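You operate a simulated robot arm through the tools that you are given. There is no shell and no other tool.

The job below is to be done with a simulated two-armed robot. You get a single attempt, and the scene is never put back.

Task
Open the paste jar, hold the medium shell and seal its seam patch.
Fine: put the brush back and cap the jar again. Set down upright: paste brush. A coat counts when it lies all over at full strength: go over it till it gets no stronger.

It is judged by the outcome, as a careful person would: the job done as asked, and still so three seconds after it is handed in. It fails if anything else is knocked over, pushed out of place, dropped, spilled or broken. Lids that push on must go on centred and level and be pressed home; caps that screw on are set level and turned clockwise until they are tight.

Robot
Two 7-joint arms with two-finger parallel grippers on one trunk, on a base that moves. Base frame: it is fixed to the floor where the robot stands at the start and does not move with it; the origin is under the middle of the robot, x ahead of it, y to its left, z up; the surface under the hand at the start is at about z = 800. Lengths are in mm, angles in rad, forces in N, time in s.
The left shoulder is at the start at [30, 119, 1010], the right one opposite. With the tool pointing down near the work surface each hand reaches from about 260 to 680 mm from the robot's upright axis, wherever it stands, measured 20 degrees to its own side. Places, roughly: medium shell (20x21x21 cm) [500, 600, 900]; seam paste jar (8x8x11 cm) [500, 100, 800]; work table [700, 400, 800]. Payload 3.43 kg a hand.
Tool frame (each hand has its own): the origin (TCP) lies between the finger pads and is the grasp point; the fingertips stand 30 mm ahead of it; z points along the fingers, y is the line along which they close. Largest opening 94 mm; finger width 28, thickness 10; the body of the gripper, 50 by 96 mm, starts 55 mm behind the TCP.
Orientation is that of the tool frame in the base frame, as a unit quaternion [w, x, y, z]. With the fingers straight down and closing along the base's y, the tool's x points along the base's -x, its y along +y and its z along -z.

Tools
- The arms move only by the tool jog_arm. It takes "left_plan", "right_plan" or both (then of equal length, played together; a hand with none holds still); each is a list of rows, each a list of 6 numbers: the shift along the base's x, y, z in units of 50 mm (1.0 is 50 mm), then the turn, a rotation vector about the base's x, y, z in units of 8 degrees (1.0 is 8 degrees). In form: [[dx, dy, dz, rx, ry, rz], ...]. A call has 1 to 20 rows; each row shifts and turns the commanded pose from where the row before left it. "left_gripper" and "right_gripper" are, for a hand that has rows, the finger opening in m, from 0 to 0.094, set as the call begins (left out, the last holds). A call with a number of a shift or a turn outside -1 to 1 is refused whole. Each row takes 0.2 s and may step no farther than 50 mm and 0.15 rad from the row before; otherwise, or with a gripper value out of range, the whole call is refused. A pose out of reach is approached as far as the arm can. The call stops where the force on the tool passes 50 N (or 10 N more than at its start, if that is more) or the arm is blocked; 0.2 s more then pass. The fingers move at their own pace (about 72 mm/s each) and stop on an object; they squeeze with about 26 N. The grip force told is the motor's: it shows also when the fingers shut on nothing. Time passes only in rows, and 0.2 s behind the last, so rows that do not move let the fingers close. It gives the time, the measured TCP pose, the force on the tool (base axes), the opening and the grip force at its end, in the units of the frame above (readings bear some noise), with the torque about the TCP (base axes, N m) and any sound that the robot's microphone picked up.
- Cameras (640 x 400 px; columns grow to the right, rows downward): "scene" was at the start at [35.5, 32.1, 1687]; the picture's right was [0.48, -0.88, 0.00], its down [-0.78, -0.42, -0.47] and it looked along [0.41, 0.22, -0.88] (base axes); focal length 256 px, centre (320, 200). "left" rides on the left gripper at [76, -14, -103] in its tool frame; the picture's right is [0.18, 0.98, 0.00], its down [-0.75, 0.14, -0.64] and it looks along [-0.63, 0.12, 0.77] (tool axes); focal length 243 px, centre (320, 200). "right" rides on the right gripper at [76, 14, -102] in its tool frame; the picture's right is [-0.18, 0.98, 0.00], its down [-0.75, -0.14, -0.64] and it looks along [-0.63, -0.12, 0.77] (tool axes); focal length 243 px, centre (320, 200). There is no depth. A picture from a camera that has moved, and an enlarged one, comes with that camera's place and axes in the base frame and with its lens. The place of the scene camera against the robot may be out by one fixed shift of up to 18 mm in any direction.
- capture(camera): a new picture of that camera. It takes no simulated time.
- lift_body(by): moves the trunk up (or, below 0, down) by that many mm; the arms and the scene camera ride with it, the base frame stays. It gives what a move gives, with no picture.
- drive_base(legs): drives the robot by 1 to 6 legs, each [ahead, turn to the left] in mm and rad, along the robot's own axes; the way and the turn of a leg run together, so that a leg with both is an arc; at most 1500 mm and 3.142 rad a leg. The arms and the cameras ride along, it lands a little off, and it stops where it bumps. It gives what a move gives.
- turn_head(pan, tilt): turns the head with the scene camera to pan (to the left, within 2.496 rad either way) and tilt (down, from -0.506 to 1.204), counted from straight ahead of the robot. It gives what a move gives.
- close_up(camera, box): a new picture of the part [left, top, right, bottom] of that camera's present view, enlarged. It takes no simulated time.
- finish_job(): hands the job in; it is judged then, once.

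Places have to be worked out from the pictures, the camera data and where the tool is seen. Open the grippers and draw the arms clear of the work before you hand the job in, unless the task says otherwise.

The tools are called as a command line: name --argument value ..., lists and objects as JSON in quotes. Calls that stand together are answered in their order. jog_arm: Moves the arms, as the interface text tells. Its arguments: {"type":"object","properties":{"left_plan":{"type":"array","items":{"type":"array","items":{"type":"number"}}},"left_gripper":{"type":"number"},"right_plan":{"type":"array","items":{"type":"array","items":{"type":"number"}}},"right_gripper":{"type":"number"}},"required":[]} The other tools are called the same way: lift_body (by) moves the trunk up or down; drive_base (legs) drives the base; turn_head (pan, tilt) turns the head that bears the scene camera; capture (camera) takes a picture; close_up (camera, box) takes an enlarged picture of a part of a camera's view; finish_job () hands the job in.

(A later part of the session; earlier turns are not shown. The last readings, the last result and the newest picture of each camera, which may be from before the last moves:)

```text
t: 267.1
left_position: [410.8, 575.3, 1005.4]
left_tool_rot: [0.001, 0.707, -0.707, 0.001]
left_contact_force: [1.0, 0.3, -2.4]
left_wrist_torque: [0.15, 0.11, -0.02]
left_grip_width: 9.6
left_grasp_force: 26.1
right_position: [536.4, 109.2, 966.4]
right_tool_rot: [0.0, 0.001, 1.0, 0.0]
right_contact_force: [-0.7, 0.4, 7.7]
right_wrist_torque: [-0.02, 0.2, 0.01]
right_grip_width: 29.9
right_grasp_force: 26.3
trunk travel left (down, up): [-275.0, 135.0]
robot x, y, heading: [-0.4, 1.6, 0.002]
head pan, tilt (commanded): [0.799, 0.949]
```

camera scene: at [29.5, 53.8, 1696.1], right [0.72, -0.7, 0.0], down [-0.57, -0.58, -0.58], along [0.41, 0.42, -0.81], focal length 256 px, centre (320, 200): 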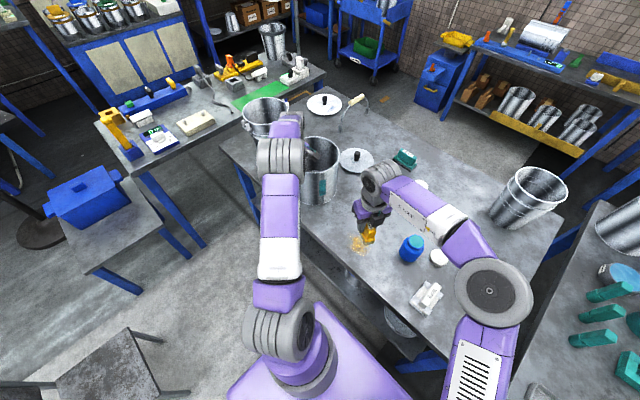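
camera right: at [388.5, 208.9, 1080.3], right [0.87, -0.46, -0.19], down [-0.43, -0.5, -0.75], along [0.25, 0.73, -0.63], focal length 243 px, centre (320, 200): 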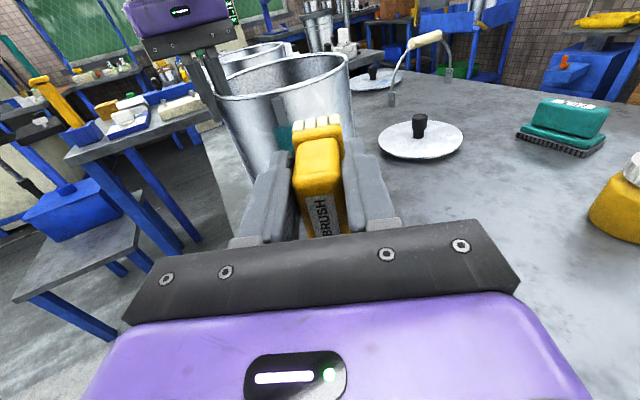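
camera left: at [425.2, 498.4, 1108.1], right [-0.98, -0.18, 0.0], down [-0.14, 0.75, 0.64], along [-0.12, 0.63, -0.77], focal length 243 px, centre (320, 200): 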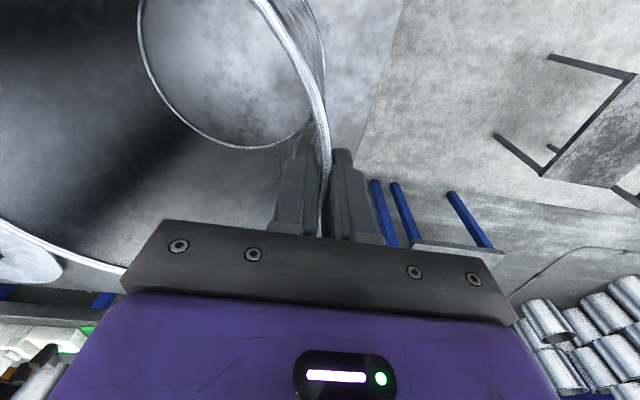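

Flat contact 8 N. Now the tilted dip as before, pressing the edge onto the paste.

jog_arm --right_plan '[[0, 0, 0.4, 0, 0, 0], [-0.09, 0, 0.04, 0, -0.9375, 0], [-0.09, 0, 0.04, 0, -0.9375, 0], [-0.09, 0, 0.04, 0, -0.9375, 0], [-0.09, 0, 0.04, 0, -0.9375, 0], [0, 0, -0.2, 0, 0, 0], [0, 0, -0.2, 0, 0, 0], [0, 0, -0.1, 0, 0, 0]]'

jog_arm --right_plan '[[0, 0, -0.06, 0, 0, 0], [0, 0, -0.04, 0, 0, 0]]'

jog_arm --right_plan '[[0, 0, -0.04, 0, 0, 0], [0, 0, 0, 0, 0, 0], [0, 0, 0, 0, 0, 0], [0, 0, 0, 0, 0, 0]]'

```text
t: 268.9
left_position: [410.7, 573.9, 1004.9]
left_tool_rot: [0.001, -0.707, 0.707, 0.0]
left_contact_force: [-1.0, 0.3, -1.6]
left_wrist_torque: [-0.02, -0.04, 0.02]
left_grip_width: 9.6
left_grasp_force: 25.6
right_position: [518.9, 107.2, 967.4]
right_tool_rot: [0.259, 0.001, 0.966, 0.001]
right_contact_force: [0.1, -0.2, -1.4]
right_wrist_torque: [-0.02, 0.02, 0.01]
right_grip_width: 30.0
right_grasp_force: 26.5
trunk travel left (down, up): [-275.0, 135.0]
robot x, y, heading: [-2.9, -1.8, 0.002]
head pan, tilt (commanded): [0.799, 0.949]
```

```text
t: 269.5
left_position: [410.4, 576.1, 1006.2]
left_tool_rot: [0.0, 0.707, -0.707, 0.0]
left_contact_force: [-0.6, 0.1, -3.2]
left_wrist_torque: [0.11, 0.09, 0.04]
left_grip_width: 9.5
left_grasp_force: 25.7
right_position: [518.3, 108.2, 962.9]
right_tool_rot: [0.26, 0.003, 0.966, -0.001]
right_contact_force: [-0.9, -1.2, 4.9]
right_wrist_torque: [-0.07, -0.02, -0.02]
right_grip_width: 29.8
right_grasp_force: 26.5
trunk travel left (down, up): [-275.0, 135.0]
robot x, y, heading: [2.3, -1.9, -0.003]
head pan, tilt (commanded): [0.799, 0.949]
```

```text
t: 270.5
left_position: [409.0, 574.7, 1005.5]
left_tool_rot: [0.001, -0.707, 0.707, -0.001]
left_contact_force: [0.0, 0.0, -2.6]
left_wrist_torque: [0.1, 0.07, 0.0]
left_grip_width: 9.6
left_grasp_force: 26.0
right_position: [518.4, 107.9, 962.5]
right_tool_rot: [0.261, 0.002, 0.965, 0.001]
right_contact_force: [-0.4, -0.8, 16.2]
right_wrist_torque: [-0.05, -0.38, -0.01]
right_grip_width: 30.2
right_grasp_force: 25.8
trunk travel left (down, up): [-275.0, 135.0]
robot x, y, heading: [-3.4, -1.3, 0.003]
head pan, tilt (commanded): [0.799, 0.949]
```

Paste contact 16 N. I lift, level, and go back to the shell by the same path.

jog_arm --right_plan '[[0, 0, 0.3, 0, 0, 0], [0, 0, 0.4, 0, 0, 0], [0.095, 0, 0.2, 0, 0.9375, 0], [0.095, 0, 0.2, 0, 0.9375, 0], [0.095, 0, 0.2, 0, 0.9375, 0], [0.095, 0, 0.2, 0, 0.9375, 0], [0, 0, 0.4, 0, 0, 0]]'

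jog_arm --right_plan '[[-0.2, 0.16, 0, 0, 0, -0.9833], [-0.2, 0.16, 0, 0, 0, -0.9833], [-0.2, 0.16, 0, 0, 0, -0.9833], [-0.2, 0.16, 0, 0, 0, -0.9833], [-0.2, 0.16, 0, 0, 0, -0.9833], [-0.2, 0.16, 0, 0, 0, -0.9833], [-0.2, 0.16, 0, 0, 0, -0.9833], [-0.2, 0.16, 0, 0, 0, -0.9833], [-0.2, 0.16, 0, 0, 0, -0.9833], [-0.2, 0.16, 0, 0, 0, -0.9833], [-0.2, 0.16, 0, 0, 0, -0.9833], [-0.2, 0.16, 0, 0, 0, -0.9833], [-0.2, 0.16, 0, 0, 0, -0.9833], [-0.2, 0.16, 0, 0, 0, -0.9833], [-0.2, 0.16, 0, 0, 0, -0.9833]]'

jog_arm --right_plan '[[0, 0.193, -0.15, 0.828, -0.44, 0], [0, 0.193, -0.15, 0.828, -0.44, 0], [0, 0.193, -0.15, 0.828, -0.44, 0], [0, 0.193, -0.15, 0.828, -0.44, 0], [0, 0.193, -0.15, 0.828, -0.44, 0], [0, 0.193, -0.15, 0.828, -0.44, 0], [0, 0.193, -0.15, 0.828, -0.44, 0], [0, 0.193, -0.15, 0.828, -0.44, 0], [0, 0.193, -0.15, 0.828, -0.44, 0], [0, 0.193, -0.15, 0.828, -0.44, 0], [0, 0.193, -0.15, 0.828, -0.44, 0], [0, 0.193, -0.15, 0.828, -0.44, 0], [0, 0, 0, 0, 0, 0]]'

close_up --camera "right" --box '[220, 0, 400, 160]'

```text
t: 272.1
left_position: [411.5, 574.2, 1004.6]
left_tool_rot: [-0.001, 0.708, -0.706, 0.0]
left_contact_force: [-1.0, -0.4, 0.3]
left_wrist_torque: [-0.13, -0.17, -0.02]
left_grip_width: 9.7
left_grasp_force: 26.0
right_position: [537.8, 108.0, 1058.2]
right_tool_rot: [0.0, 0.001, 1.0, -0.001]
right_contact_force: [-0.5, 0.6, -1.1]
right_wrist_torque: [-0.01, 0.03, 0.02]
right_grip_width: 30.0
right_grasp_force: 25.9
trunk travel left (down, up): [-275.0, 135.0]
robot x, y, heading: [-2.5, -2.3, -0.001]
head pan, tilt (commanded): [0.799, 0.949]
```

```text
t: 275.3
left_position: [410.9, 575.7, 1005.0]
left_tool_rot: [0.0, -0.707, 0.707, 0.0]
left_contact_force: [-1.0, 0.0, -0.5]
left_wrist_torque: [-0.11, -0.1, -0.02]
left_grip_width: 9.7
left_grasp_force: 25.8
right_position: [387.4, 229.2, 1054.9]
right_tool_rot: [0.0, 0.859, 0.512, 0.0]
right_contact_force: [-0.6, 0.0, -0.7]
right_wrist_torque: [0.02, 0.02, 0.01]
right_grip_width: 29.9
right_grasp_force: 25.6
trunk travel left (down, up): [-275.0, 135.0]
robot x, y, heading: [-1.7, -0.4, 0.002]
head pan, tilt (commanded): [0.799, 0.949]
```

```text
t: 278.1
left_position: [409.9, 574.8, 1006.4]
left_tool_rot: [0.0, 0.707, -0.707, 0.0]
left_contact_force: [-1.2, -0.1, -1.7]
left_wrist_torque: [0.07, -0.01, 0.04]
left_grip_width: 9.4
left_grasp_force: 26.3
right_position: [387.3, 345.5, 966.9]
right_tool_rot: [-0.367, 0.607, 0.363, 0.605]
right_contact_force: [0.6, -0.3, -0.8]
right_wrist_torque: [-0.03, 0.04, 0.03]
right_grip_width: 29.9
right_grasp_force: 25.8
trunk travel left (down, up): [-275.0, 135.0]
robot x, y, heading: [-0.7, 0.7, 0.001]
head pan, tilt (commanded): [0.799, 0.949]
```

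```text
2.50 times, centred on (310, 80) of right
camera zoom: at [352.1, 247.8, 1042.8], right [0.87, -0.46, -0.19], down [-0.43, -0.5, -0.75], along [0.25, 0.73, -0.63], focal length 606 px, centre (345, 500)
```

zoom: 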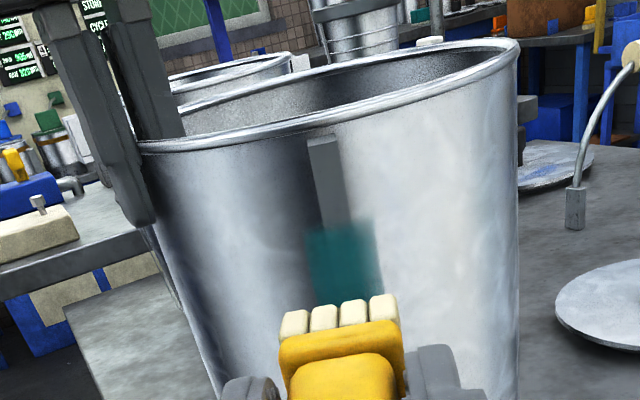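

The coat already looks more opaque than before the previous passes; the brush has slid ~3 mm back in the grip from the dips (noted). I approach for another round of passes.

jog_arm --right_plan '[[-0.035, 0.019, 0, 0, 0, 0], [0.2, 0.3745, 0, 0, 0, 0], [0.2, 0.3745, 0, 0, 0, 0], [0.2, 0.3745, 0, 0, 0, 0], [0.2, 0.3745, 0, 0, 0, 0], [0.2, 0.3745, 0, 0, 0, 0], [0, 0, 0, 0, 0, 0]]'

jog_arm --right_plan '[[0.038, 0.071, 0, 0, 0, 0], [0.014, 0.0265, 0, 0, 0, 0]]'

close_up --camera "right" --box '[240, 0, 380, 130]'

```text
t: 279.7
left_position: [411.3, 574.6, 1004.8]
left_tool_rot: [0.0, 0.707, -0.707, 0.0]
left_contact_force: [-1.3, 0.2, 0.0]
left_wrist_torque: [0.13, 0.0, 0.04]
left_grip_width: 9.5
left_grasp_force: 25.9
right_position: [436.6, 438.9, 964.6]
right_tool_rot: [-0.366, 0.607, 0.363, 0.605]
right_contact_force: [-0.4, -0.7, -1.0]
right_wrist_torque: [-0.04, 0.01, 0.02]
right_grip_width: 29.8
right_grasp_force: 25.8
trunk travel left (down, up): [-275.0, 135.0]
robot x, y, heading: [-0.4, 0.2, 0.001]
head pan, tilt (commanded): [0.799, 0.949]
```

```text
t: 280.3
left_position: [410.5, 575.8, 1005.8]
left_tool_rot: [0.0, 0.708, -0.707, -0.001]
left_contact_force: [2.2, 8.0, -3.0]
left_wrist_torque: [-0.14, -0.14, 0.37]
left_grip_width: 9.6
left_grasp_force: 26.1
right_position: [438.7, 443.4, 964.8]
right_tool_rot: [-0.365, 0.608, 0.362, 0.605]
right_contact_force: [-1.9, -9.0, 0.5]
right_wrist_torque: [0.13, -0.07, 0.01]
right_grip_width: 29.9
right_grasp_force: 26.0
trunk travel left (down, up): [-275.0, 135.0]
robot x, y, heading: [1.2, 0.4, -0.004]
head pan, tilt (commanded): [0.799, 0.949]
```

```text
3.08 times, centred on (310, 65) of right
camera zoom: at [404.0, 346.1, 1041.3], right [0.87, -0.46, -0.19], down [-0.43, -0.5, -0.75], along [0.25, 0.73, -0.63], focal length 746 px, centre (351, 615)
```

zoom: 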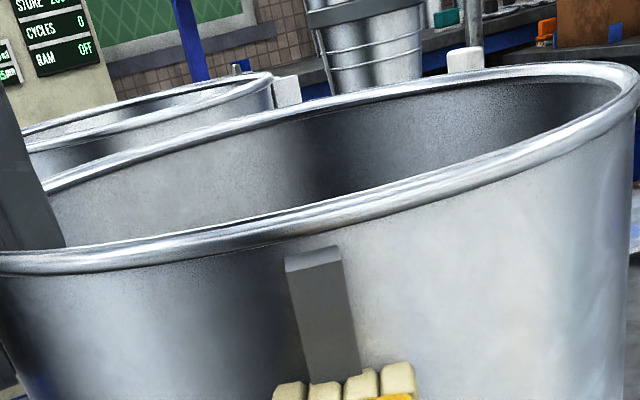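

The brush has pivoted slightly in the grip (upper edge set back). I compensate by pitching the tool 4° down so the bristle face lies flat again, then re-contact.

jog_arm --right_plan '[[-0.028, -0.053, 0.05, 0, 0, 0], [0, 0, 0.04, -0.44, 0.235, 0], [0.014, 0.0265, 0, 0, 0, 0], [0, 0, 0, 0, 0, 0]]'

jog_arm --right_plan '[[0.014, 0.0265, 0, 0, 0, 0], [0.0094, 0.0177, 0, 0, 0, 0]]'

close_up --camera "right" --box '[240, 0, 380, 130]'

```text
t: 281.3
left_position: [410.7, 574.9, 1004.9]
left_tool_rot: [0.0, -0.707, 0.707, 0.0]
left_contact_force: [-0.3, 3.2, -0.1]
left_wrist_torque: [-0.08, -0.03, 0.14]
left_grip_width: 9.5
left_grasp_force: 26.1
right_position: [438.3, 442.1, 969.5]
right_tool_rot: [-0.352, 0.628, 0.376, 0.583]
right_contact_force: [-1.4, -2.6, -0.4]
right_wrist_torque: [0.02, 0.04, 0.01]
right_grip_width: 29.8
right_grasp_force: 26.0
trunk travel left (down, up): [-275.0, 135.0]
robot x, y, heading: [-0.7, -0.0, -0.002]
head pan, tilt (commanded): [0.799, 0.949]
```

```text
t: 281.9
left_position: [409.9, 575.6, 1004.9]
left_tool_rot: [-0.001, 0.708, -0.706, -0.001]
left_contact_force: [3.0, 11.1, -1.1]
left_wrist_torque: [-0.06, -0.19, 0.69]
left_grip_width: 10.1
left_grasp_force: 25.9
right_position: [440.4, 444.6, 970.6]
right_tool_rot: [-0.352, 0.628, 0.376, 0.583]
right_contact_force: [-4.1, -12.4, -2.1]
right_wrist_torque: [-0.04, -0.06, 0.05]
right_grip_width: 29.8
right_grasp_force: 26.0
trunk travel left (down, up): [-275.0, 135.0]
robot x, y, heading: [0.5, 1.0, -0.004]
head pan, tilt (commanded): [0.799, 0.949]
```

```text
3.08 times, centred on (310, 65) of right
camera zoom: at [407.2, 352.3, 1053.6], right [0.86, -0.47, -0.19], down [-0.45, -0.55, -0.71], along [0.23, 0.69, -0.68], focal length 746 px, centre (351, 615)
```

zoom: 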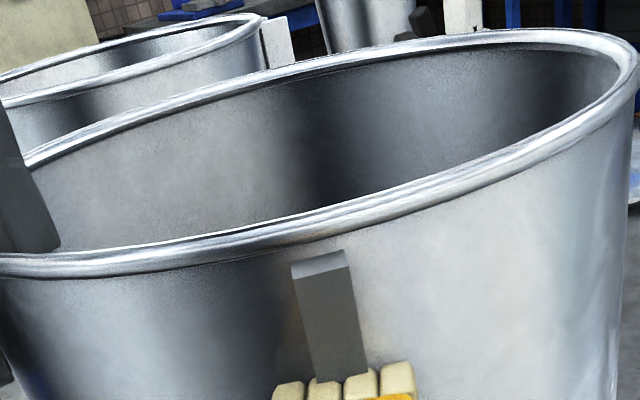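

Flat contact again. I ease off and run a full set: top strokes, full pass down and up.

jog_arm --right_plan '[[-0.011, -0.021, 0, 0, 0, 0], [0, 0, 0.12, 0, 0, 0], [0, 0, -0.15, 0, 0, 0], [0, 0, -0.15, 0, 0, 0], [0, 0, -0.15, 0, 0, 0], [0, 0, 0.15, 0, 0, 0], [0, 0, 0.15, 0, 0, 0], [0, 0, 0.15, 0, 0, 0], [0, 0, -0.2, 0, 0, 0], [0, 0, -0.2, 0, 0, 0], [0, 0, -0.2, 0, 0, 0], [0, 0, -0.2, 0, 0, 0], [0, 0, -0.2, 0, 0, 0], [0, 0, -0.2, 0, 0, 0], [0, 0, -0.2, 0, 0, 0], [0, 0, -0.2, 0, 0, 0], [0, 0, -0.2, 0, 0, 0], [0, 0, -0.2, 0, 0, 0], [0, 0, -0.2, 0, 0, 0]]'

close_up --camera "right" --box '[240, 0, 380, 130]'

jog_arm --right_plan '[[0.004, 0.008, 0.2, 0, 0, 0], [0, 0, -0.2, 0, 0, 0], [0, 0, 0.2, 0, 0, 0], [0, 0, 0.2, 0, 0, 0], [0, 0, 0.2, 0, 0, 0], [0, 0, 0.2, 0, 0, 0], [0, 0, 0.2, 0, 0, 0], [0, 0, 0.2, 0, 0, 0], [0, 0, 0.2, 0, 0, 0], [0, 0, 0.2, 0, 0, 0], [0, 0, 0.2, 0, 0, 0], [0, 0, 0.2, 0, 0, 0], [0, 0, 0.2, 0, 0, 0], [0, 0, -0.15, 0, 0, 0], [0, 0, -0.15, 0, 0, 0], [0, 0, 0.15, 0, 0, 0], [0, 0, 0.15, 0, 0, 0]]'

```text
t: 285.9
left_position: [409.3, 575.1, 1005.3]
left_tool_rot: [0.0, -0.707, 0.708, 0.001]
left_contact_force: [1.6, 6.1, -0.5]
left_wrist_torque: [0.39, 0.21, 0.43]
left_grip_width: 9.7
left_grasp_force: 26.2
right_position: [438.3, 444.1, 865.8]
right_tool_rot: [-0.353, 0.628, 0.375, 0.584]
right_contact_force: [-4.3, -7.0, 1.8]
right_wrist_torque: [0.14, -0.06, 0.12]
right_grip_width: 29.8
right_grasp_force: 25.8
trunk travel left (down, up): [-275.0, 135.0]
robot x, y, heading: [2.0, 3.9, -0.003]
head pan, tilt (commanded): [0.799, 0.949]
```

```text
3.08 times, centred on (310, 65) of right
camera zoom: at [405.1, 351.9, 949.5], right [0.86, -0.47, -0.19], down [-0.45, -0.54, -0.71], along [0.23, 0.69, -0.68], focal length 746 px, centre (351, 615)
```

zoom: 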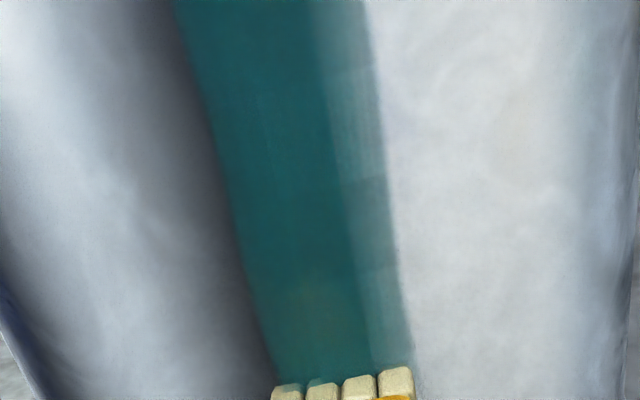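

```text
t: 289.5
left_position: [410.1, 574.8, 1005.5]
left_tool_rot: [0.0, 0.707, -0.707, 0.0]
left_contact_force: [1.8, 5.9, 3.9]
left_wrist_torque: [-0.3, -0.05, 0.39]
left_grip_width: 9.8
left_grasp_force: 26.0
right_position: [439.9, 444.4, 975.3]
right_tool_rot: [-0.352, 0.628, 0.375, 0.584]
right_contact_force: [-1.6, -3.7, -2.7]
right_wrist_torque: [-0.09, 0.03, 0.03]
right_grip_width: 29.7
right_grasp_force: 26.8
trunk travel left (down, up): [-275.0, 135.0]
robot x, y, heading: [2.3, -2.2, 0.001]
head pan, tilt (commanded): [0.799, 0.949]
```

I give the right part two more passes with the loaded brush: lift off, shift 6 mm right, re-contact.

jog_arm --right_plan '[[-0.047, -0.088, 0, 0, 0, 0], [0.106, -0.056, 0, 0, 0, 0.2], [0.03, 0.055, 0, 0, 0, 0], [0.019, 0.036, 0, 0, 0, 0], [0, 0, 0, 0, 0, 0]]'

jog_arm --right_plan '[[0, 0, -0.2, 0, 0, 0], [0, 0, -0.2, 0, 0, 0], [0, 0, -0.2, 0, 0, 0], [0, 0, -0.2, 0, 0, 0], [0, 0, -0.2, 0, 0, 0], [0, 0, -0.2, 0, 0, 0], [0, 0, -0.2, 0, 0, 0], [0, 0, -0.2, 0, 0, 0], [0, 0, -0.2, 0, 0, 0], [0, 0, -0.2, 0, 0, 0], [0, 0, 0, 0, 0, 0]]'

jog_arm --right_plan '[[0, 0, 0.2, 0, 0, 0], [0, 0, 0.2, 0, 0, 0], [0, 0, 0.2, 0, 0, 0], [0, 0, 0.2, 0, 0, 0], [0, 0, 0.2, 0, 0, 0], [0, 0, 0.2, 0, 0, 0], [0, 0, 0.2, 0, 0, 0], [0, 0, 0.2, 0, 0, 0], [0, 0, 0.2, 0, 0, 0], [0, 0, 0.2, 0, 0, 0]]'

jog_arm --right_plan '[[0, 0, -0.2, 0, 0, 0], [0, 0, -0.2, 0, 0, 0], [0, 0, -0.2, 0, 0, 0], [0, 0, -0.2, 0, 0, 0], [0, 0, -0.2, 0, 0, 0], [0, 0, -0.2, 0, 0, 0], [0, 0, -0.2, 0, 0, 0], [0, 0, -0.2, 0, 0, 0], [0, 0, -0.2, 0, 0, 0], [0, 0, -0.2, 0, 0, 0], [0, 0, 0, 0, 0, 0]]'

close_up --camera "right" --box '[240, 0, 380, 130]'

```text
t: 290.7
left_position: [411.2, 574.6, 1005.5]
left_tool_rot: [0.0, 0.708, -0.707, 0.0]
left_contact_force: [2.5, 1.2, 2.9]
left_wrist_torque: [-0.4, -0.26, 0.18]
left_grip_width: 9.9
left_grasp_force: 26.0
right_position: [444.9, 440.9, 976.3]
right_tool_rot: [-0.361, 0.623, 0.385, 0.578]
right_contact_force: [-0.6, -0.5, -1.4]
right_wrist_torque: [-0.01, 0.0, 0.01]
right_grip_width: 29.9
right_grasp_force: 26.2
trunk travel left (down, up): [-275.0, 135.0]
robot x, y, heading: [0.9, 2.6, -0.001]
head pan, tilt (commanded): [0.799, 0.949]
```

```text
t: 293.1
left_position: [409.2, 575.0, 1005.1]
left_tool_rot: [0.0, 0.707, -0.707, 0.0]
left_contact_force: [2.6, 1.7, 3.3]
left_wrist_torque: [-0.2, -0.11, 0.14]
left_grip_width: 9.9
left_grasp_force: 25.9
right_position: [444.2, 439.6, 877.0]
right_tool_rot: [-0.361, 0.621, 0.384, 0.579]
right_contact_force: [0.0, -0.1, -1.5]
right_wrist_torque: [-0.03, 0.0, -0.03]
right_grip_width: 30.0
right_grasp_force: 25.9
trunk travel left (down, up): [-275.0, 135.0]
robot x, y, heading: [-2.3, -0.8, 0.001]
head pan, tilt (commanded): [0.799, 0.949]
```

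```text
t: 295.3
left_position: [409.7, 574.9, 1005.3]
left_tool_rot: [0.0, -0.706, 0.708, 0.001]
left_contact_force: [-0.4, 3.3, 2.0]
left_wrist_torque: [0.58, 0.37, 0.26]
left_grip_width: 9.8
left_grasp_force: 26.2
right_position: [442.9, 441.0, 975.9]
right_tool_rot: [-0.361, 0.622, 0.385, 0.579]
right_contact_force: [-1.3, -0.4, -0.5]
right_wrist_torque: [0.0, 0.01, -0.01]
right_grip_width: 29.8
right_grasp_force: 26.2
trunk travel left (down, up): [-275.0, 135.0]
robot x, y, heading: [-2.5, 2.1, 0.0]
head pan, tilt (commanded): [0.799, 0.949]
```

```text
t: 297.7
left_position: [410.7, 575.4, 1005.1]
left_tool_rot: [0.0, 0.708, -0.707, 0.0]
left_contact_force: [1.9, 3.8, -1.3]
left_wrist_torque: [-0.04, -0.03, 0.2]
left_grip_width: 10.2
left_grasp_force: 26.2
right_position: [443.9, 441.3, 875.4]
right_tool_rot: [-0.361, 0.622, 0.384, 0.579]
right_contact_force: [-1.6, -5.1, 0.1]
right_wrist_torque: [0.07, -0.03, 0.1]
right_grip_width: 29.7
right_grasp_force: 26.2
trunk travel left (down, up): [-275.0, 135.0]
robot x, y, heading: [-0.6, 5.0, -0.0]
head pan, tilt (commanded): [0.799, 0.949]
```

```text
3.08 times, centred on (310, 65) of right
camera zoom: at [413.6, 348.1, 958.7], right [0.87, -0.45, -0.19], down [-0.44, -0.56, -0.71], along [0.21, 0.7, -0.68], focal length 746 px, centre (351, 615)
```

zoom: 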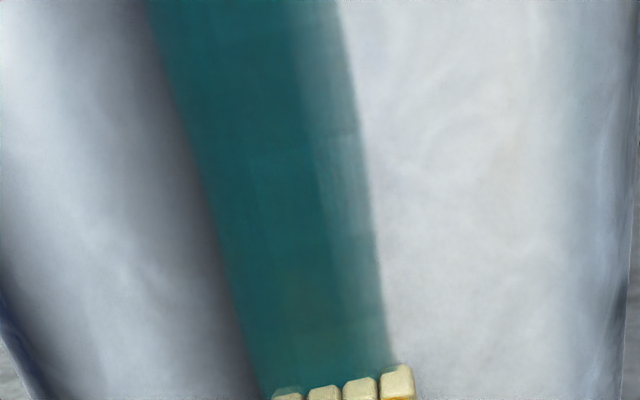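

Contact was light in that pair; I press 1.2 mm more and repeat up and down.

jog_arm --right_plan '[[0.011, 0.021, 0.2, 0, 0, 0], [0, 0, 0.2, 0, 0, 0], [0, 0, 0.2, 0, 0, 0], [0, 0, 0.2, 0, 0, 0], [0, 0, 0.2, 0, 0, 0], [0, 0, 0.2, 0, 0, 0], [0, 0, 0.2, 0, 0, 0], [0, 0, 0.2, 0, 0, 0], [0, 0, 0.2, 0, 0, 0], [0, 0, 0.2, 0, 0, 0]]'

jog_arm --right_plan '[[0, 0, -0.2, 0, 0, 0], [0, 0, -0.2, 0, 0, 0], [0, 0, -0.2, 0, 0, 0], [0, 0, -0.2, 0, 0, 0], [0, 0, -0.2, 0, 0, 0], [0, 0, -0.2, 0, 0, 0], [0, 0, -0.2, 0, 0, 0], [0, 0, -0.2, 0, 0, 0], [0, 0, -0.2, 0, 0, 0], [0, 0, -0.2, 0, 0, 0], [0, 0, -0.1, 0, 0, 0]]'

jog_arm --right_plan '[[0, 0, 0.2, 0, 0, 0], [0, 0, 0.2, 0, 0, 0], [0, 0, 0.2, 0, 0, 0], [0, 0, 0.2, 0, 0, 0], [0, 0, 0.2, 0, 0, 0], [0, 0, 0.2, 0, 0, 0], [0, 0, 0.2, 0, 0, 0], [0, 0, 0.2, 0, 0, 0], [0, 0, 0.2, 0, 0, 0], [0, 0, 0.2, 0, 0, 0], [-0.05, -0.1, 0, 0, 0, 0], [-0.106, 0.056, 0, 0, 0, -0.2], [-0.106, 0.056, 0, 0, 0, -0.3], [0.03, 0.055, 0, 0, 0, 0], [0.02, 0.04, 0, 0, 0, 0]]'

close_up --camera "right" --box '[240, 0, 380, 130]'

```text
t: 299.9
left_position: [410.5, 574.5, 1004.5]
left_tool_rot: [0.0, 0.708, -0.706, 0.0]
left_contact_force: [2.8, 9.5, 2.4]
left_wrist_torque: [-0.08, 0.11, 0.67]
left_grip_width: 10.8
left_grasp_force: 26.1
right_position: [445.5, 444.1, 975.6]
right_tool_rot: [-0.361, 0.622, 0.385, 0.579]
right_contact_force: [-3.7, -8.4, -3.1]
right_wrist_torque: [-0.15, 0.03, 0.08]
right_grip_width: 29.9
right_grasp_force: 26.4
trunk travel left (down, up): [-275.0, 135.0]
robot x, y, heading: [6.5, 2.2, 0.001]
head pan, tilt (commanded): [0.799, 0.949]
```

```text
t: 302.3
left_position: [411.3, 574.9, 1004.9]
left_tool_rot: [0.0, -0.707, 0.707, 0.0]
left_contact_force: [2.3, 0.8, 1.6]
left_wrist_torque: [-0.23, -0.2, 0.2]
left_grip_width: 9.8
left_grasp_force: 26.3
right_position: [443.0, 442.2, 871.8]
right_tool_rot: [-0.361, 0.623, 0.383, 0.579]
right_contact_force: [-0.9, -0.5, -1.2]
right_wrist_torque: [-0.03, 0.0, 0.02]
right_grip_width: 30.2
right_grasp_force: 25.7
trunk travel left (down, up): [-275.0, 135.0]
robot x, y, heading: [-0.5, -1.5, 0.001]
head pan, tilt (commanded): [0.799, 0.949]
```

```text
t: 305.5
left_position: [410.0, 575.9, 1005.6]
left_tool_rot: [-0.002, 0.708, -0.707, -0.001]
left_contact_force: [4.4, 12.1, -1.6]
left_wrist_torque: [-0.35, -0.32, 0.58]
left_grip_width: 9.9
left_grasp_force: 26.2
right_position: [435.9, 447.3, 970.4]
right_tool_rot: [-0.339, 0.636, 0.362, 0.591]
right_contact_force: [-4.1, -13.1, 0.6]
right_wrist_torque: [0.16, -0.04, 0.03]
right_grip_width: 29.9
right_grasp_force: 25.9
trunk travel left (down, up): [-275.0, 135.0]
robot x, y, heading: [-0.0, 1.2, -0.005]
head pan, tilt (commanded): [0.799, 0.949]
```

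```text
3.08 times, centred on (310, 65) of right
camera zoom: at [397.7, 356.1, 1053.8], right [0.84, -0.51, -0.19], down [-0.48, -0.52, -0.71], along [0.26, 0.68, -0.68], focal length 746 px, centre (351, 615)
```

zoom: 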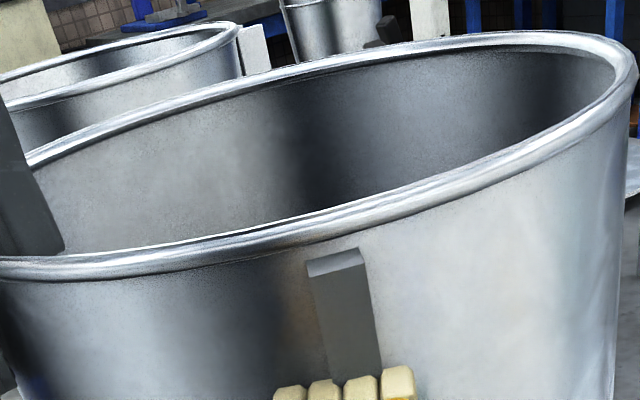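

Now positioned to the left side. I ease off 1.5 mm and do a down/up pass there.

jog_arm --right_plan '[[-0.015, -0.026, 0, 0, 0, 0], [0, 0, -0.2, 0, 0, 0], [0, 0, -0.2, 0, 0, 0], [0, 0, -0.2, 0, 0, 0], [0, 0, -0.2, 0, 0, 0], [0, 0, -0.2, 0, 0, 0], [0, 0, -0.2, 0, 0, 0], [0, 0, -0.2, 0, 0, 0], [0, 0, -0.2, 0, 0, 0], [0, 0, -0.2, 0, 0, 0], [0, 0, -0.2, 0, 0, 0]]'

jog_arm --right_plan '[[0.006, 0.01, 0.2, 0, 0, 0], [0, 0, 0.2, 0, 0, 0], [0, 0, 0.2, 0, 0, 0], [0, 0, 0.2, 0, 0, 0], [0, 0, 0.2, 0, 0, 0], [0, 0, 0.2, 0, 0, 0], [0, 0, 0.2, 0, 0, 0], [0, 0, 0.2, 0, 0, 0], [0, 0, 0.2, 0, 0, 0], [0, 0, 0.2, 0, 0, 0]]'

jog_arm --right_plan '[[-0.15, -0.26, 0, 0, 0, 0], [-0.3, -0.52, 0, 0, 0, 0], [-0.3, -0.52, 0, 0, 0, 0], [0.3, -0.6, 0.2, 0, 0, 0], [0.4, -0.5, 0.2, 0, 0, 0], [0.2, -0.3, 0, 0, 0, 0]]'

close_up --camera "scene" --box '[315, 174, 329, 192]'

close_up --camera "right" --box '[220, 40, 330, 140]'

```text
t: 307.9
left_position: [409.8, 574.2, 1005.4]
left_tool_rot: [0.0, -0.707, 0.707, 0.0]
left_contact_force: [3.0, 7.4, -1.9]
left_wrist_torque: [0.68, 0.24, 0.43]
left_grip_width: 10.1
left_grasp_force: 26.2
right_position: [433.8, 447.1, 870.9]
right_tool_rot: [-0.341, 0.635, 0.363, 0.59]
right_contact_force: [-3.5, -7.3, 1.1]
right_wrist_torque: [0.17, -0.05, 0.05]
right_grip_width: 29.8
right_grasp_force: 25.9
trunk travel left (down, up): [-275.0, 135.0]
robot x, y, heading: [-1.7, 2.2, 0.005]
head pan, tilt (commanded): [0.799, 0.949]
```

```text
t: 310.1
left_position: [410.3, 575.8, 1006.1]
left_tool_rot: [0.0, -0.707, 0.707, 0.0]
left_contact_force: [3.2, 9.7, 3.8]
left_wrist_torque: [0.05, 0.05, 0.58]
left_grip_width: 10.4
left_grasp_force: 26.2
right_position: [435.6, 446.7, 969.3]
right_tool_rot: [-0.338, 0.637, 0.361, 0.591]
right_contact_force: [-2.5, -8.1, -3.5]
right_wrist_torque: [-0.18, 0.03, 0.06]
right_grip_width: 29.8
right_grasp_force: 26.1
trunk travel left (down, up): [-275.0, 135.0]
robot x, y, heading: [-0.8, -0.1, 0.002]
head pan, tilt (commanded): [0.799, 0.949]
```

```text
t: 311.5
left_position: [409.5, 574.0, 1004.2]
left_tool_rot: [0.001, 0.707, -0.707, 0.0]
left_contact_force: [-0.7, -0.9, 0.2]
left_wrist_torque: [-0.37, -0.31, -0.2]
left_grip_width: 9.6
left_grasp_force: 25.9
right_position: [440.2, 311.6, 989.9]
right_tool_rot: [-0.341, 0.635, 0.363, 0.591]
right_contact_force: [-0.5, 0.8, -0.7]
right_wrist_torque: [-0.03, 0.04, -0.02]
right_grip_width: 29.6
right_grasp_force: 25.7
trunk travel left (down, up): [-275.0, 135.0]
robot x, y, heading: [-1.7, -2.1, -0.005]
head pan, tilt (commanded): [0.799, 0.949]
```

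```text
16.00 times, centred on (322, 183) of scene
camera zoom: at [29.8, 53.2, 1696.1], right [0.72, -0.7, 0.0], down [-0.57, -0.58, -0.58], along [0.41, 0.42, -0.81], focal length 4095 px, centre (288, 472)
```

zoom: 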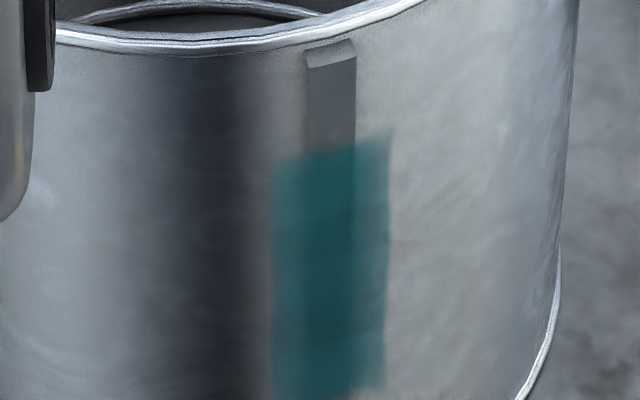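

```text
4.00 times, centred on (275, 90) of right
camera zoom: at [404.3, 220.2, 1073.8], right [0.84, -0.51, -0.19], down [-0.47, -0.53, -0.71], along [0.26, 0.68, -0.68], focal length 970 px, centre (500, 640)
```

zoom: 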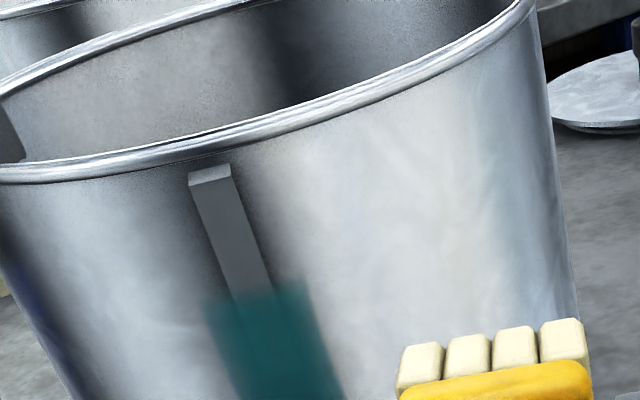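

The coat now looks solid. Next I bring the brush back: un-pitch, then yaw to 0 while moving above its original spot at (438.5, -162).

jog_arm --right_plan '[[-0.073, -0.131, 0.13, -0.843, 0.494, 0], [-0.073, -0.131, 0.13, -0.843, 0.494, 0], [-0.073, -0.131, 0.13, -0.843, 0.494, 0], [-0.073, -0.131, 0.13, -0.843, 0.494, 0], [-0.073, -0.131, 0.13, -0.843, 0.494, 0], [-0.073, -0.131, 0.13, -0.843, 0.494, 0], [-0.073, -0.131, 0.13, -0.843, 0.494, 0], [-0.073, -0.131, 0.13, -0.843, 0.494, 0], [-0.073, -0.131, 0.13, -0.843, 0.494, 0], [-0.073, -0.131, 0.13, -0.843, 0.494, 0], [-0.073, -0.131, 0.13, -0.843, 0.494, 0]]'

jog_arm --right_plan '[[0.048, -0.5, -0.06, 0, 0, 0.9406], [0.048, -0.5, -0.06, 0, 0, 0.9406], [0.048, -0.5, -0.06, 0, 0, 0.9406], [0.048, -0.5, -0.06, 0, 0, 0.9406], [0.048, -0.5, -0.06, 0, 0, 0.9406], [0.048, -0.5, -0.06, 0, 0, 0.9406], [0.048, -0.5, -0.06, 0, 0, 0.9406], [0.048, -0.5, -0.06, 0, 0, 0.9406], [0.048, -0.5, -0.06, 0, 0, 0.9406], [0.048, -0.5, -0.06, 0, 0, 0.9406], [0.048, -0.5, -0.06, 0, 0, 0.9406], [0.048, -0.5, -0.06, 0, 0, 0.9406], [0.048, -0.5, -0.06, 0, 0, 0.9406], [0.048, -0.5, -0.06, 0, 0, 0.9406], [0.048, -0.5, -0.06, 0, 0, 0.9406], [0.048, -0.5, -0.06, 0, 0, 0.9406]]'

capture --camera "right"

close_up --camera "scene" --box '[315, 174, 329, 192]'

```text
t: 313.9
left_position: [409.2, 575.5, 1006.0]
left_tool_rot: [0.0, -0.707, 0.707, -0.001]
left_contact_force: [0.2, -1.5, -2.3]
left_wrist_torque: [0.19, 0.12, -0.08]
left_grip_width: 9.7
left_grasp_force: 26.2
right_position: [400.5, 240.3, 1062.8]
right_tool_rot: [0.0, 0.869, 0.495, -0.001]
right_contact_force: [-0.1, -0.1, -0.6]
right_wrist_torque: [0.01, -0.03, 0.0]
right_grip_width: 29.8
right_grasp_force: 26.1
trunk travel left (down, up): [-275.0, 135.0]
robot x, y, heading: [5.5, 2.8, 0.004]
head pan, tilt (commanded): [0.799, 0.949]
```

```text
t: 317.3
left_position: [410.9, 575.5, 1006.4]
left_tool_rot: [0.0, -0.707, 0.707, 0.001]
left_contact_force: [-1.8, -0.6, -0.4]
left_wrist_torque: [-0.07, -0.16, -0.08]
left_grip_width: 9.5
left_grasp_force: 26.0
right_position: [442.8, -160.0, 1013.2]
right_tool_rot: [-0.001, 0.002, 1.0, 0.0]
right_contact_force: [0.8, 0.8, -0.5]
right_wrist_torque: [0.01, 0.02, -0.01]
right_grip_width: 29.4
right_grasp_force: 26.3
trunk travel left (down, up): [-275.0, 135.0]
robot x, y, heading: [1.8, 1.2, -0.001]
head pan, tilt (commanded): [0.799, 0.949]
```

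```text
taken
camera right: at [365.5, -146.2, 1116.4], right [0.19, 0.98, 0.0], down [0.75, -0.14, 0.64], along [0.63, -0.12, -0.77], focal length 243 px, centre (320, 200)
```

right: 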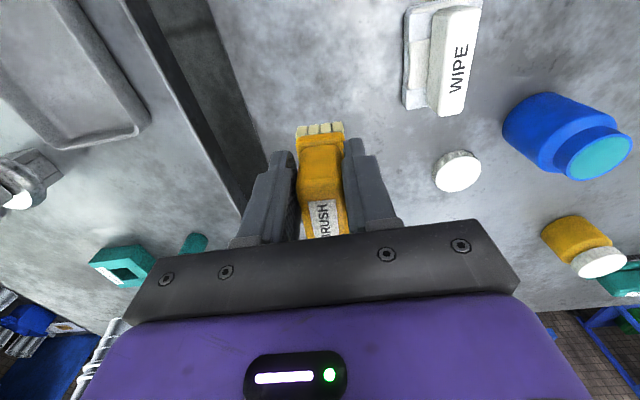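

```text
16.00 times, centred on (322, 183) of scene
camera zoom: at [29.9, 53.1, 1696.1], right [0.72, -0.7, 0.0], down [-0.57, -0.58, -0.58], along [0.41, 0.42, -0.81], focal length 4095 px, centre (288, 472)
```

zoom: 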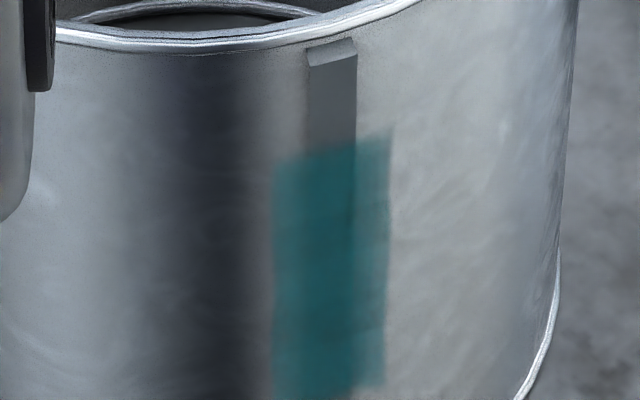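

The coat looks the same as in the last unshadowed view, so it no longer gets stronger. Now I check how the brush sits in the grip, since it has slid a bit.

close_up --camera "right" --box '[260, 100, 380, 250]'

turn_head --pan -0.2 --tilt 0.95

capture --camera "scene"

```text
2.67 times, centred on (320, 175) of right
camera zoom: at [365.5, -146.2, 1116.4], right [0.19, 0.98, 0.0], down [0.75, -0.14, 0.64], along [0.63, -0.12, -0.77], focal length 647 px, centre (320, 267)
```

zoom: 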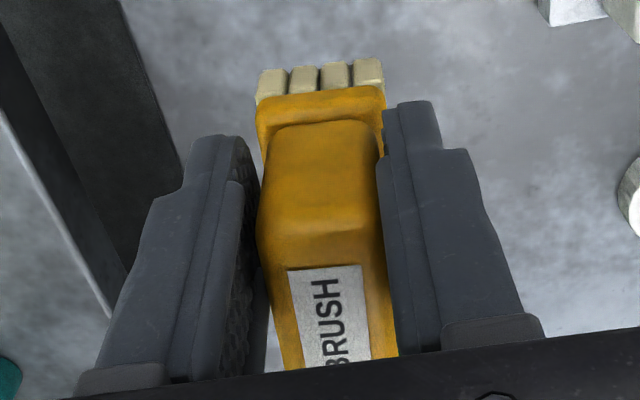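

```text
t: 318.6
left_position: [409.1, 575.8, 1005.4]
left_tool_rot: [0.0, 0.707, -0.707, 0.0]
left_contact_force: [-0.6, -1.6, -1.3]
left_wrist_torque: [0.05, 0.02, -0.05]
left_grip_width: 9.6
left_grasp_force: 26.0
right_position: [441.8, -160.5, 1012.8]
right_tool_rot: [0.0, 0.003, 1.0, 0.0]
right_contact_force: [0.2, 0.0, 0.0]
right_wrist_torque: [0.03, 0.01, 0.0]
right_grip_width: 29.5
right_grasp_force: 25.9
trunk travel left (down, up): [-275.0, 135.0]
robot x, y, heading: [0.2, 1.0, -0.0]
head pan, tilt (commanded): [-0.201, 0.949]
```

```text
taken
camera scene: at [50.2, -13.0, 1696.1], right [-0.2, -0.98, 0.0], down [-0.8, 0.16, -0.58], along [0.57, -0.12, -0.81], focal length 256 px, centre (320, 200)
```

scene: 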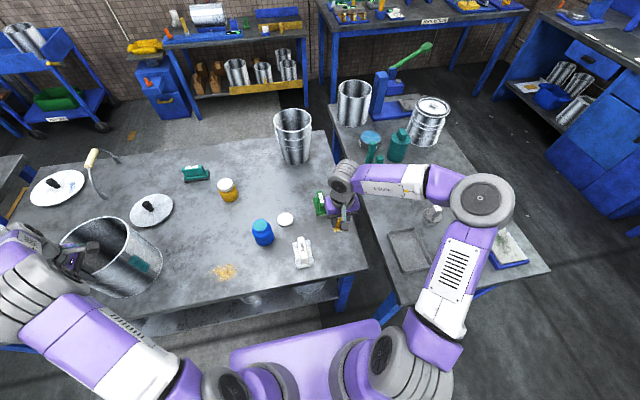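

close_up --camera "scene" --box '[310, 185, 370, 240]'

close_up --camera "scene" --box '[60, 200, 190, 310]'

```text
7.27 times, centred on (340, 212) of scene
camera zoom: at [50.2, -13.0, 1696.1], right [-0.2, -0.98, 0.0], down [-0.8, 0.16, -0.58], along [0.57, -0.12, -0.81], focal length 1861 px, centre (174, 109)
```

zoom: 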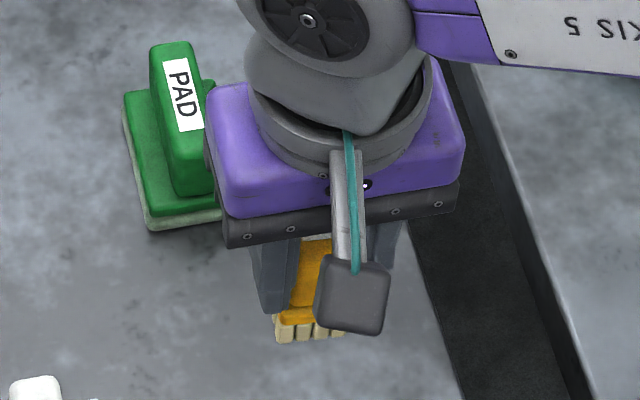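

```text
3.64 times, centred on (125, 255) of scene
camera zoom: at [50.2, -13.0, 1696.1], right [-0.2, -0.98, 0.0], down [-0.8, 0.16, -0.58], along [0.57, -0.12, -0.81], focal length 931 px, centre (1029, 0)
```

zoom: 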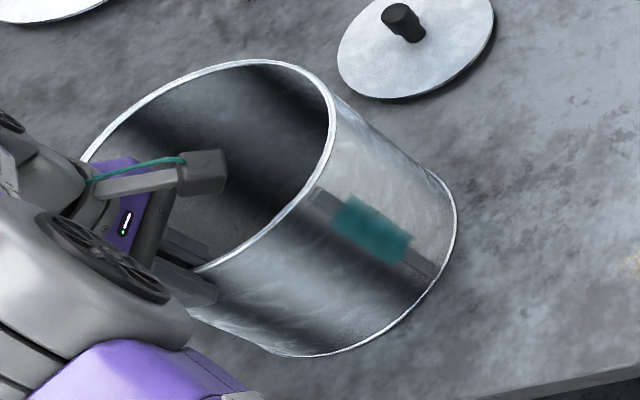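

The brush has slid ~14 mm along the handle toward +x in the grip but stays upright within ~2°. I offset accordingly (TCP x≈424) and lower toward its original spot.

jog_arm --right_plan '[[-0.36, -0.034, 0, 0, 0, 0], [0, 0, -0.9, 0, 0, 0], [0, 0, -0.9, 0, 0, 0], [0, 0, -0.8, 0, 0, 0], [0, 0, 0, 0, 0, 0]]'

capture --camera "right"

close_up --camera "scene" --box '[310, 190, 370, 250]'

```text
t: 319.8
left_position: [410.4, 574.8, 1005.8]
left_tool_rot: [0.001, -0.707, 0.707, 0.0]
left_contact_force: [-0.6, 0.0, -2.3]
left_wrist_torque: [0.06, -0.02, -0.04]
left_grip_width: 9.3
left_grasp_force: 25.6
right_position: [424.8, -159.3, 887.5]
right_tool_rot: [0.0, 0.003, 1.0, 0.0]
right_contact_force: [0.3, -1.0, -0.6]
right_wrist_torque: [0.0, 0.0, 0.04]
right_grip_width: 29.5
right_grasp_force: 25.8
trunk travel left (down, up): [-275.0, 135.0]
robot x, y, heading: [2.8, -0.4, -0.001]
head pan, tilt (commanded): [-0.201, 0.949]
```

```text
taken
camera right: at [348.8, -145.6, 990.4], right [0.19, 0.98, 0.0], down [0.75, -0.14, 0.64], along [0.63, -0.12, -0.77], focal length 243 px, centre (320, 200)
```

right: 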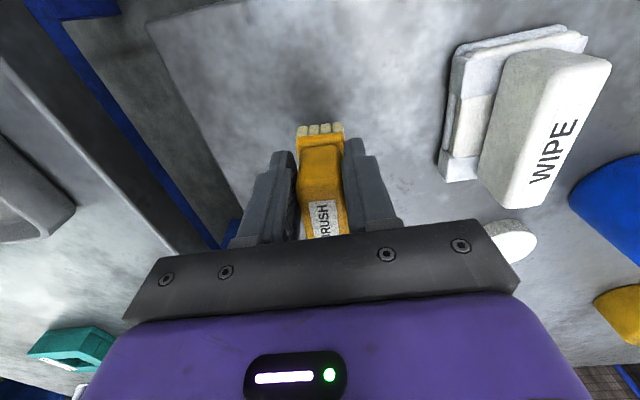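

```text
6.67 times, centred on (340, 220) of scene
camera zoom: at [50.2, -12.9, 1696.1], right [-0.2, -0.98, 0.0], down [-0.8, 0.16, -0.58], along [0.57, -0.12, -0.81], focal length 1706 px, centre (187, 67)
```

zoom: 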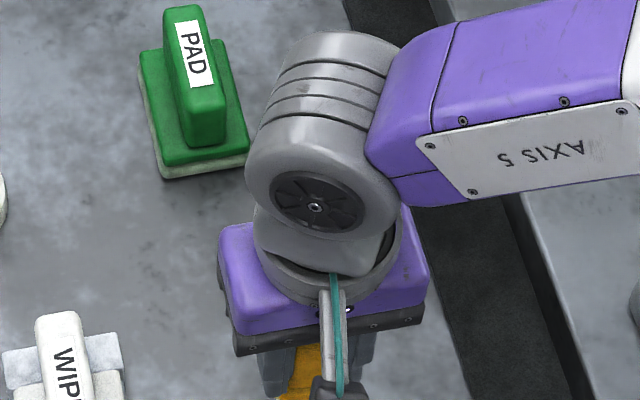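

I shift 2 mm in y and lower step by step until the bristles touch the table.

jog_arm --right_plan '[[0, -0.05, -0.2, 0, 0, 0], [0, 0, -0.12, 0, 0, 0]]'

jog_arm --right_plan '[[0, 0, -0.04, 0, 0, 0], [0, 0, -0.04, 0, 0, 0]]'

jog_arm --right_plan '[[0, 0, -0.02, 0, 0, 0], [0, 0, -0.02, 0, 0, 0]]'

```text
t: 320.4
left_position: [411.0, 574.7, 1005.3]
left_tool_rot: [0.0, -0.707, 0.707, 0.0]
left_contact_force: [-0.7, -0.1, -0.8]
left_wrist_torque: [0.1, 0.03, -0.03]
left_grip_width: 9.6
left_grasp_force: 26.0
right_position: [422.1, -164.4, 869.1]
right_tool_rot: [0.0, 0.002, 1.0, 0.0]
right_contact_force: [-0.6, 0.0, -0.8]
right_wrist_torque: [-0.01, 0.05, 0.01]
right_grip_width: 29.8
right_grasp_force: 26.2
trunk travel left (down, up): [-275.0, 135.0]
robot x, y, heading: [1.3, 0.2, -0.0]
head pan, tilt (commanded): [-0.201, 0.949]
```

```text
t: 321.0
left_position: [410.3, 576.0, 1005.4]
left_tool_rot: [0.001, -0.707, 0.707, 0.0]
left_contact_force: [-0.5, -0.2, -2.0]
left_wrist_torque: [0.1, 0.08, 0.01]
left_grip_width: 9.5
left_grasp_force: 26.5
right_position: [422.8, -165.3, 866.3]
right_tool_rot: [0.0, 0.003, 1.0, 0.0]
right_contact_force: [-0.8, -0.1, -1.1]
right_wrist_torque: [-0.01, 0.02, -0.01]
right_grip_width: 29.6
right_grasp_force: 26.6
trunk travel left (down, up): [-275.0, 135.0]
robot x, y, heading: [-0.6, -1.5, -0.001]
head pan, tilt (commanded): [-0.201, 0.949]
```

```text
t: 321.6
left_position: [410.8, 575.1, 1004.5]
left_tool_rot: [0.001, 0.707, -0.707, 0.0]
left_contact_force: [0.5, 0.2, -2.7]
left_wrist_torque: [0.15, 0.1, -0.03]
left_grip_width: 9.7
left_grasp_force: 26.0
right_position: [421.7, -164.1, 864.6]
right_tool_rot: [0.0, 0.003, 1.0, -0.001]
right_contact_force: [-1.0, -1.8, 4.8]
right_wrist_torque: [-0.09, 0.14, -0.01]
right_grip_width: 29.7
right_grasp_force: 26.2
trunk travel left (down, up): [-275.0, 135.0]
robot x, y, heading: [0.4, -1.3, -0.003]
head pan, tilt (commanded): [-0.201, 0.949]
```

Contact (5 N) comes first at the brush's -x end, so it is tilted ~2°. I raise 1 mm, level it by rotating 2.2° about y, and lower again.

jog_arm --right_plan '[[0, 0, 0.04, 0, 0, 0], [0.05, 0, 0, 0, 0.275, 0], [0, 0, -0.02, 0, 0, 0]]'

jog_arm --right_plan '[[0, 0, -0.02, 0, 0, 0], [0, 0, -0.01, 0, 0, 0]]'

```text
t: 322.4
left_position: [409.8, 574.8, 1005.7]
left_tool_rot: [0.001, -0.707, 0.708, -0.001]
left_contact_force: [1.1, -0.4, -4.4]
left_wrist_torque: [0.07, 0.08, 0.05]
left_grip_width: 9.5
left_grasp_force: 25.9
right_position: [424.6, -163.0, 863.8]
right_tool_rot: [-0.019, 0.002, 1.0, -0.001]
right_contact_force: [-0.3, -2.2, 7.3]
right_wrist_torque: [-0.02, -0.09, -0.05]
right_grip_width: 29.8
right_grasp_force: 26.1
trunk travel left (down, up): [-275.0, 135.0]
robot x, y, heading: [2.0, -5.0, 0.001]
head pan, tilt (commanded): [-0.201, 0.949]
```

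```text
t: 323.0
left_position: [408.6, 575.0, 1006.5]
left_tool_rot: [0.0, -0.707, 0.707, 0.0]
left_contact_force: [0.0, -0.8, -3.2]
left_wrist_torque: [0.14, 0.06, -0.03]
left_grip_width: 9.5
left_grasp_force: 26.2
right_position: [425.7, -162.9, 863.4]
right_tool_rot: [-0.017, 0.003, 1.0, 0.0]
right_contact_force: [1.0, -2.2, 19.1]
right_wrist_torque: [-0.01, -0.16, -0.05]
right_grip_width: 29.8
right_grasp_force: 25.8
trunk travel left (down, up): [-275.0, 135.0]
robot x, y, heading: [-2.0, -1.3, 0.005]
head pan, tilt (commanded): [-0.201, 0.949]
```

Bristles now bear evenly (19 N). I ease up 0.7 mm, open the gripper and rise straight up.

jog_arm --right_plan '[[0, 0, 0.015, 0, 0, 0]]'

jog_arm --right_plan '[[0, 0, 0, 0, 0, 0], [0, 0, 0, 0, 0, 0], [0, 0, 0.1, 0, 0, 0], [0, 0, 0.3, 0, 0, 0], [0, 0, 0.7, 0, 0, 0], [0, 0, 0.9, 0, 0, 0], [0, 0, 0.9, 0, 0, 0], [0, 0, 0, 0, 0, 0]]' --right_gripper 0.07

capture --camera "right"

close_up --camera "right" --box '[260, 60, 380, 180]'

```text
t: 323.4
left_position: [409.1, 574.5, 1005.7]
left_tool_rot: [0.0, -0.707, 0.707, 0.0]
left_contact_force: [-1.9, -0.5, -0.4]
left_wrist_torque: [0.12, 0.0, -0.09]
left_grip_width: 9.7
left_grasp_force: 25.5
right_position: [424.6, -163.4, 862.8]
right_tool_rot: [-0.019, 0.002, 1.0, -0.001]
right_contact_force: [3.1, 0.8, 13.7]
right_wrist_torque: [0.04, -0.44, -0.03]
right_grip_width: 29.6
right_grasp_force: 26.2
trunk travel left (down, up): [-275.0, 135.0]
robot x, y, heading: [2.2, 3.3, 0.002]
head pan, tilt (commanded): [-0.201, 0.949]
```

```text
t: 325.2
left_position: [409.9, 575.4, 1005.5]
left_tool_rot: [0.0, 0.707, -0.707, 0.0]
left_contact_force: [-2.1, -0.3, -2.2]
left_wrist_torque: [0.04, 0.0, 0.02]
left_grip_width: 9.4
left_grasp_force: 26.3
right_position: [426.0, -166.6, 1009.4]
right_tool_rot: [-0.02, 0.003, 1.0, 0.0]
right_contact_force: [-0.7, -0.1, -0.8]
right_wrist_torque: [0.02, 0.02, -0.02]
right_grip_width: 70.0
right_grasp_force: 0.0
trunk travel left (down, up): [-275.0, 135.0]
robot x, y, heading: [-1.2, -2.9, -0.001]
head pan, tilt (commanded): [-0.201, 0.949]
```

```text
taken
camera right: at [353.9, -151.9, 1115.8], right [0.19, 0.98, -0.01], down [0.78, -0.14, 0.61], along [0.6, -0.12, -0.79], focal length 243 px, centre (320, 200)
```

right: 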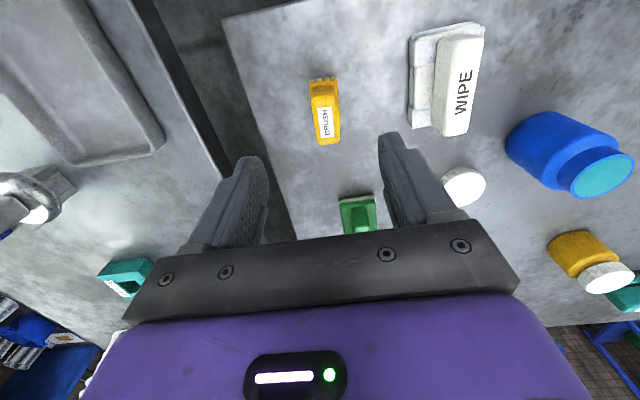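

```text
3.33 times, centred on (320, 120) of right
camera zoom: at [353.9, -151.9, 1115.8], right [0.19, 0.98, -0.01], down [0.78, -0.14, 0.61], along [0.6, -0.12, -0.79], focal length 809 px, centre (320, 467)
```

zoom: 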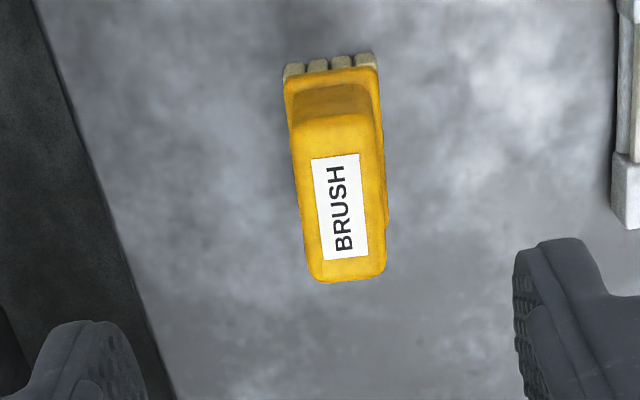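

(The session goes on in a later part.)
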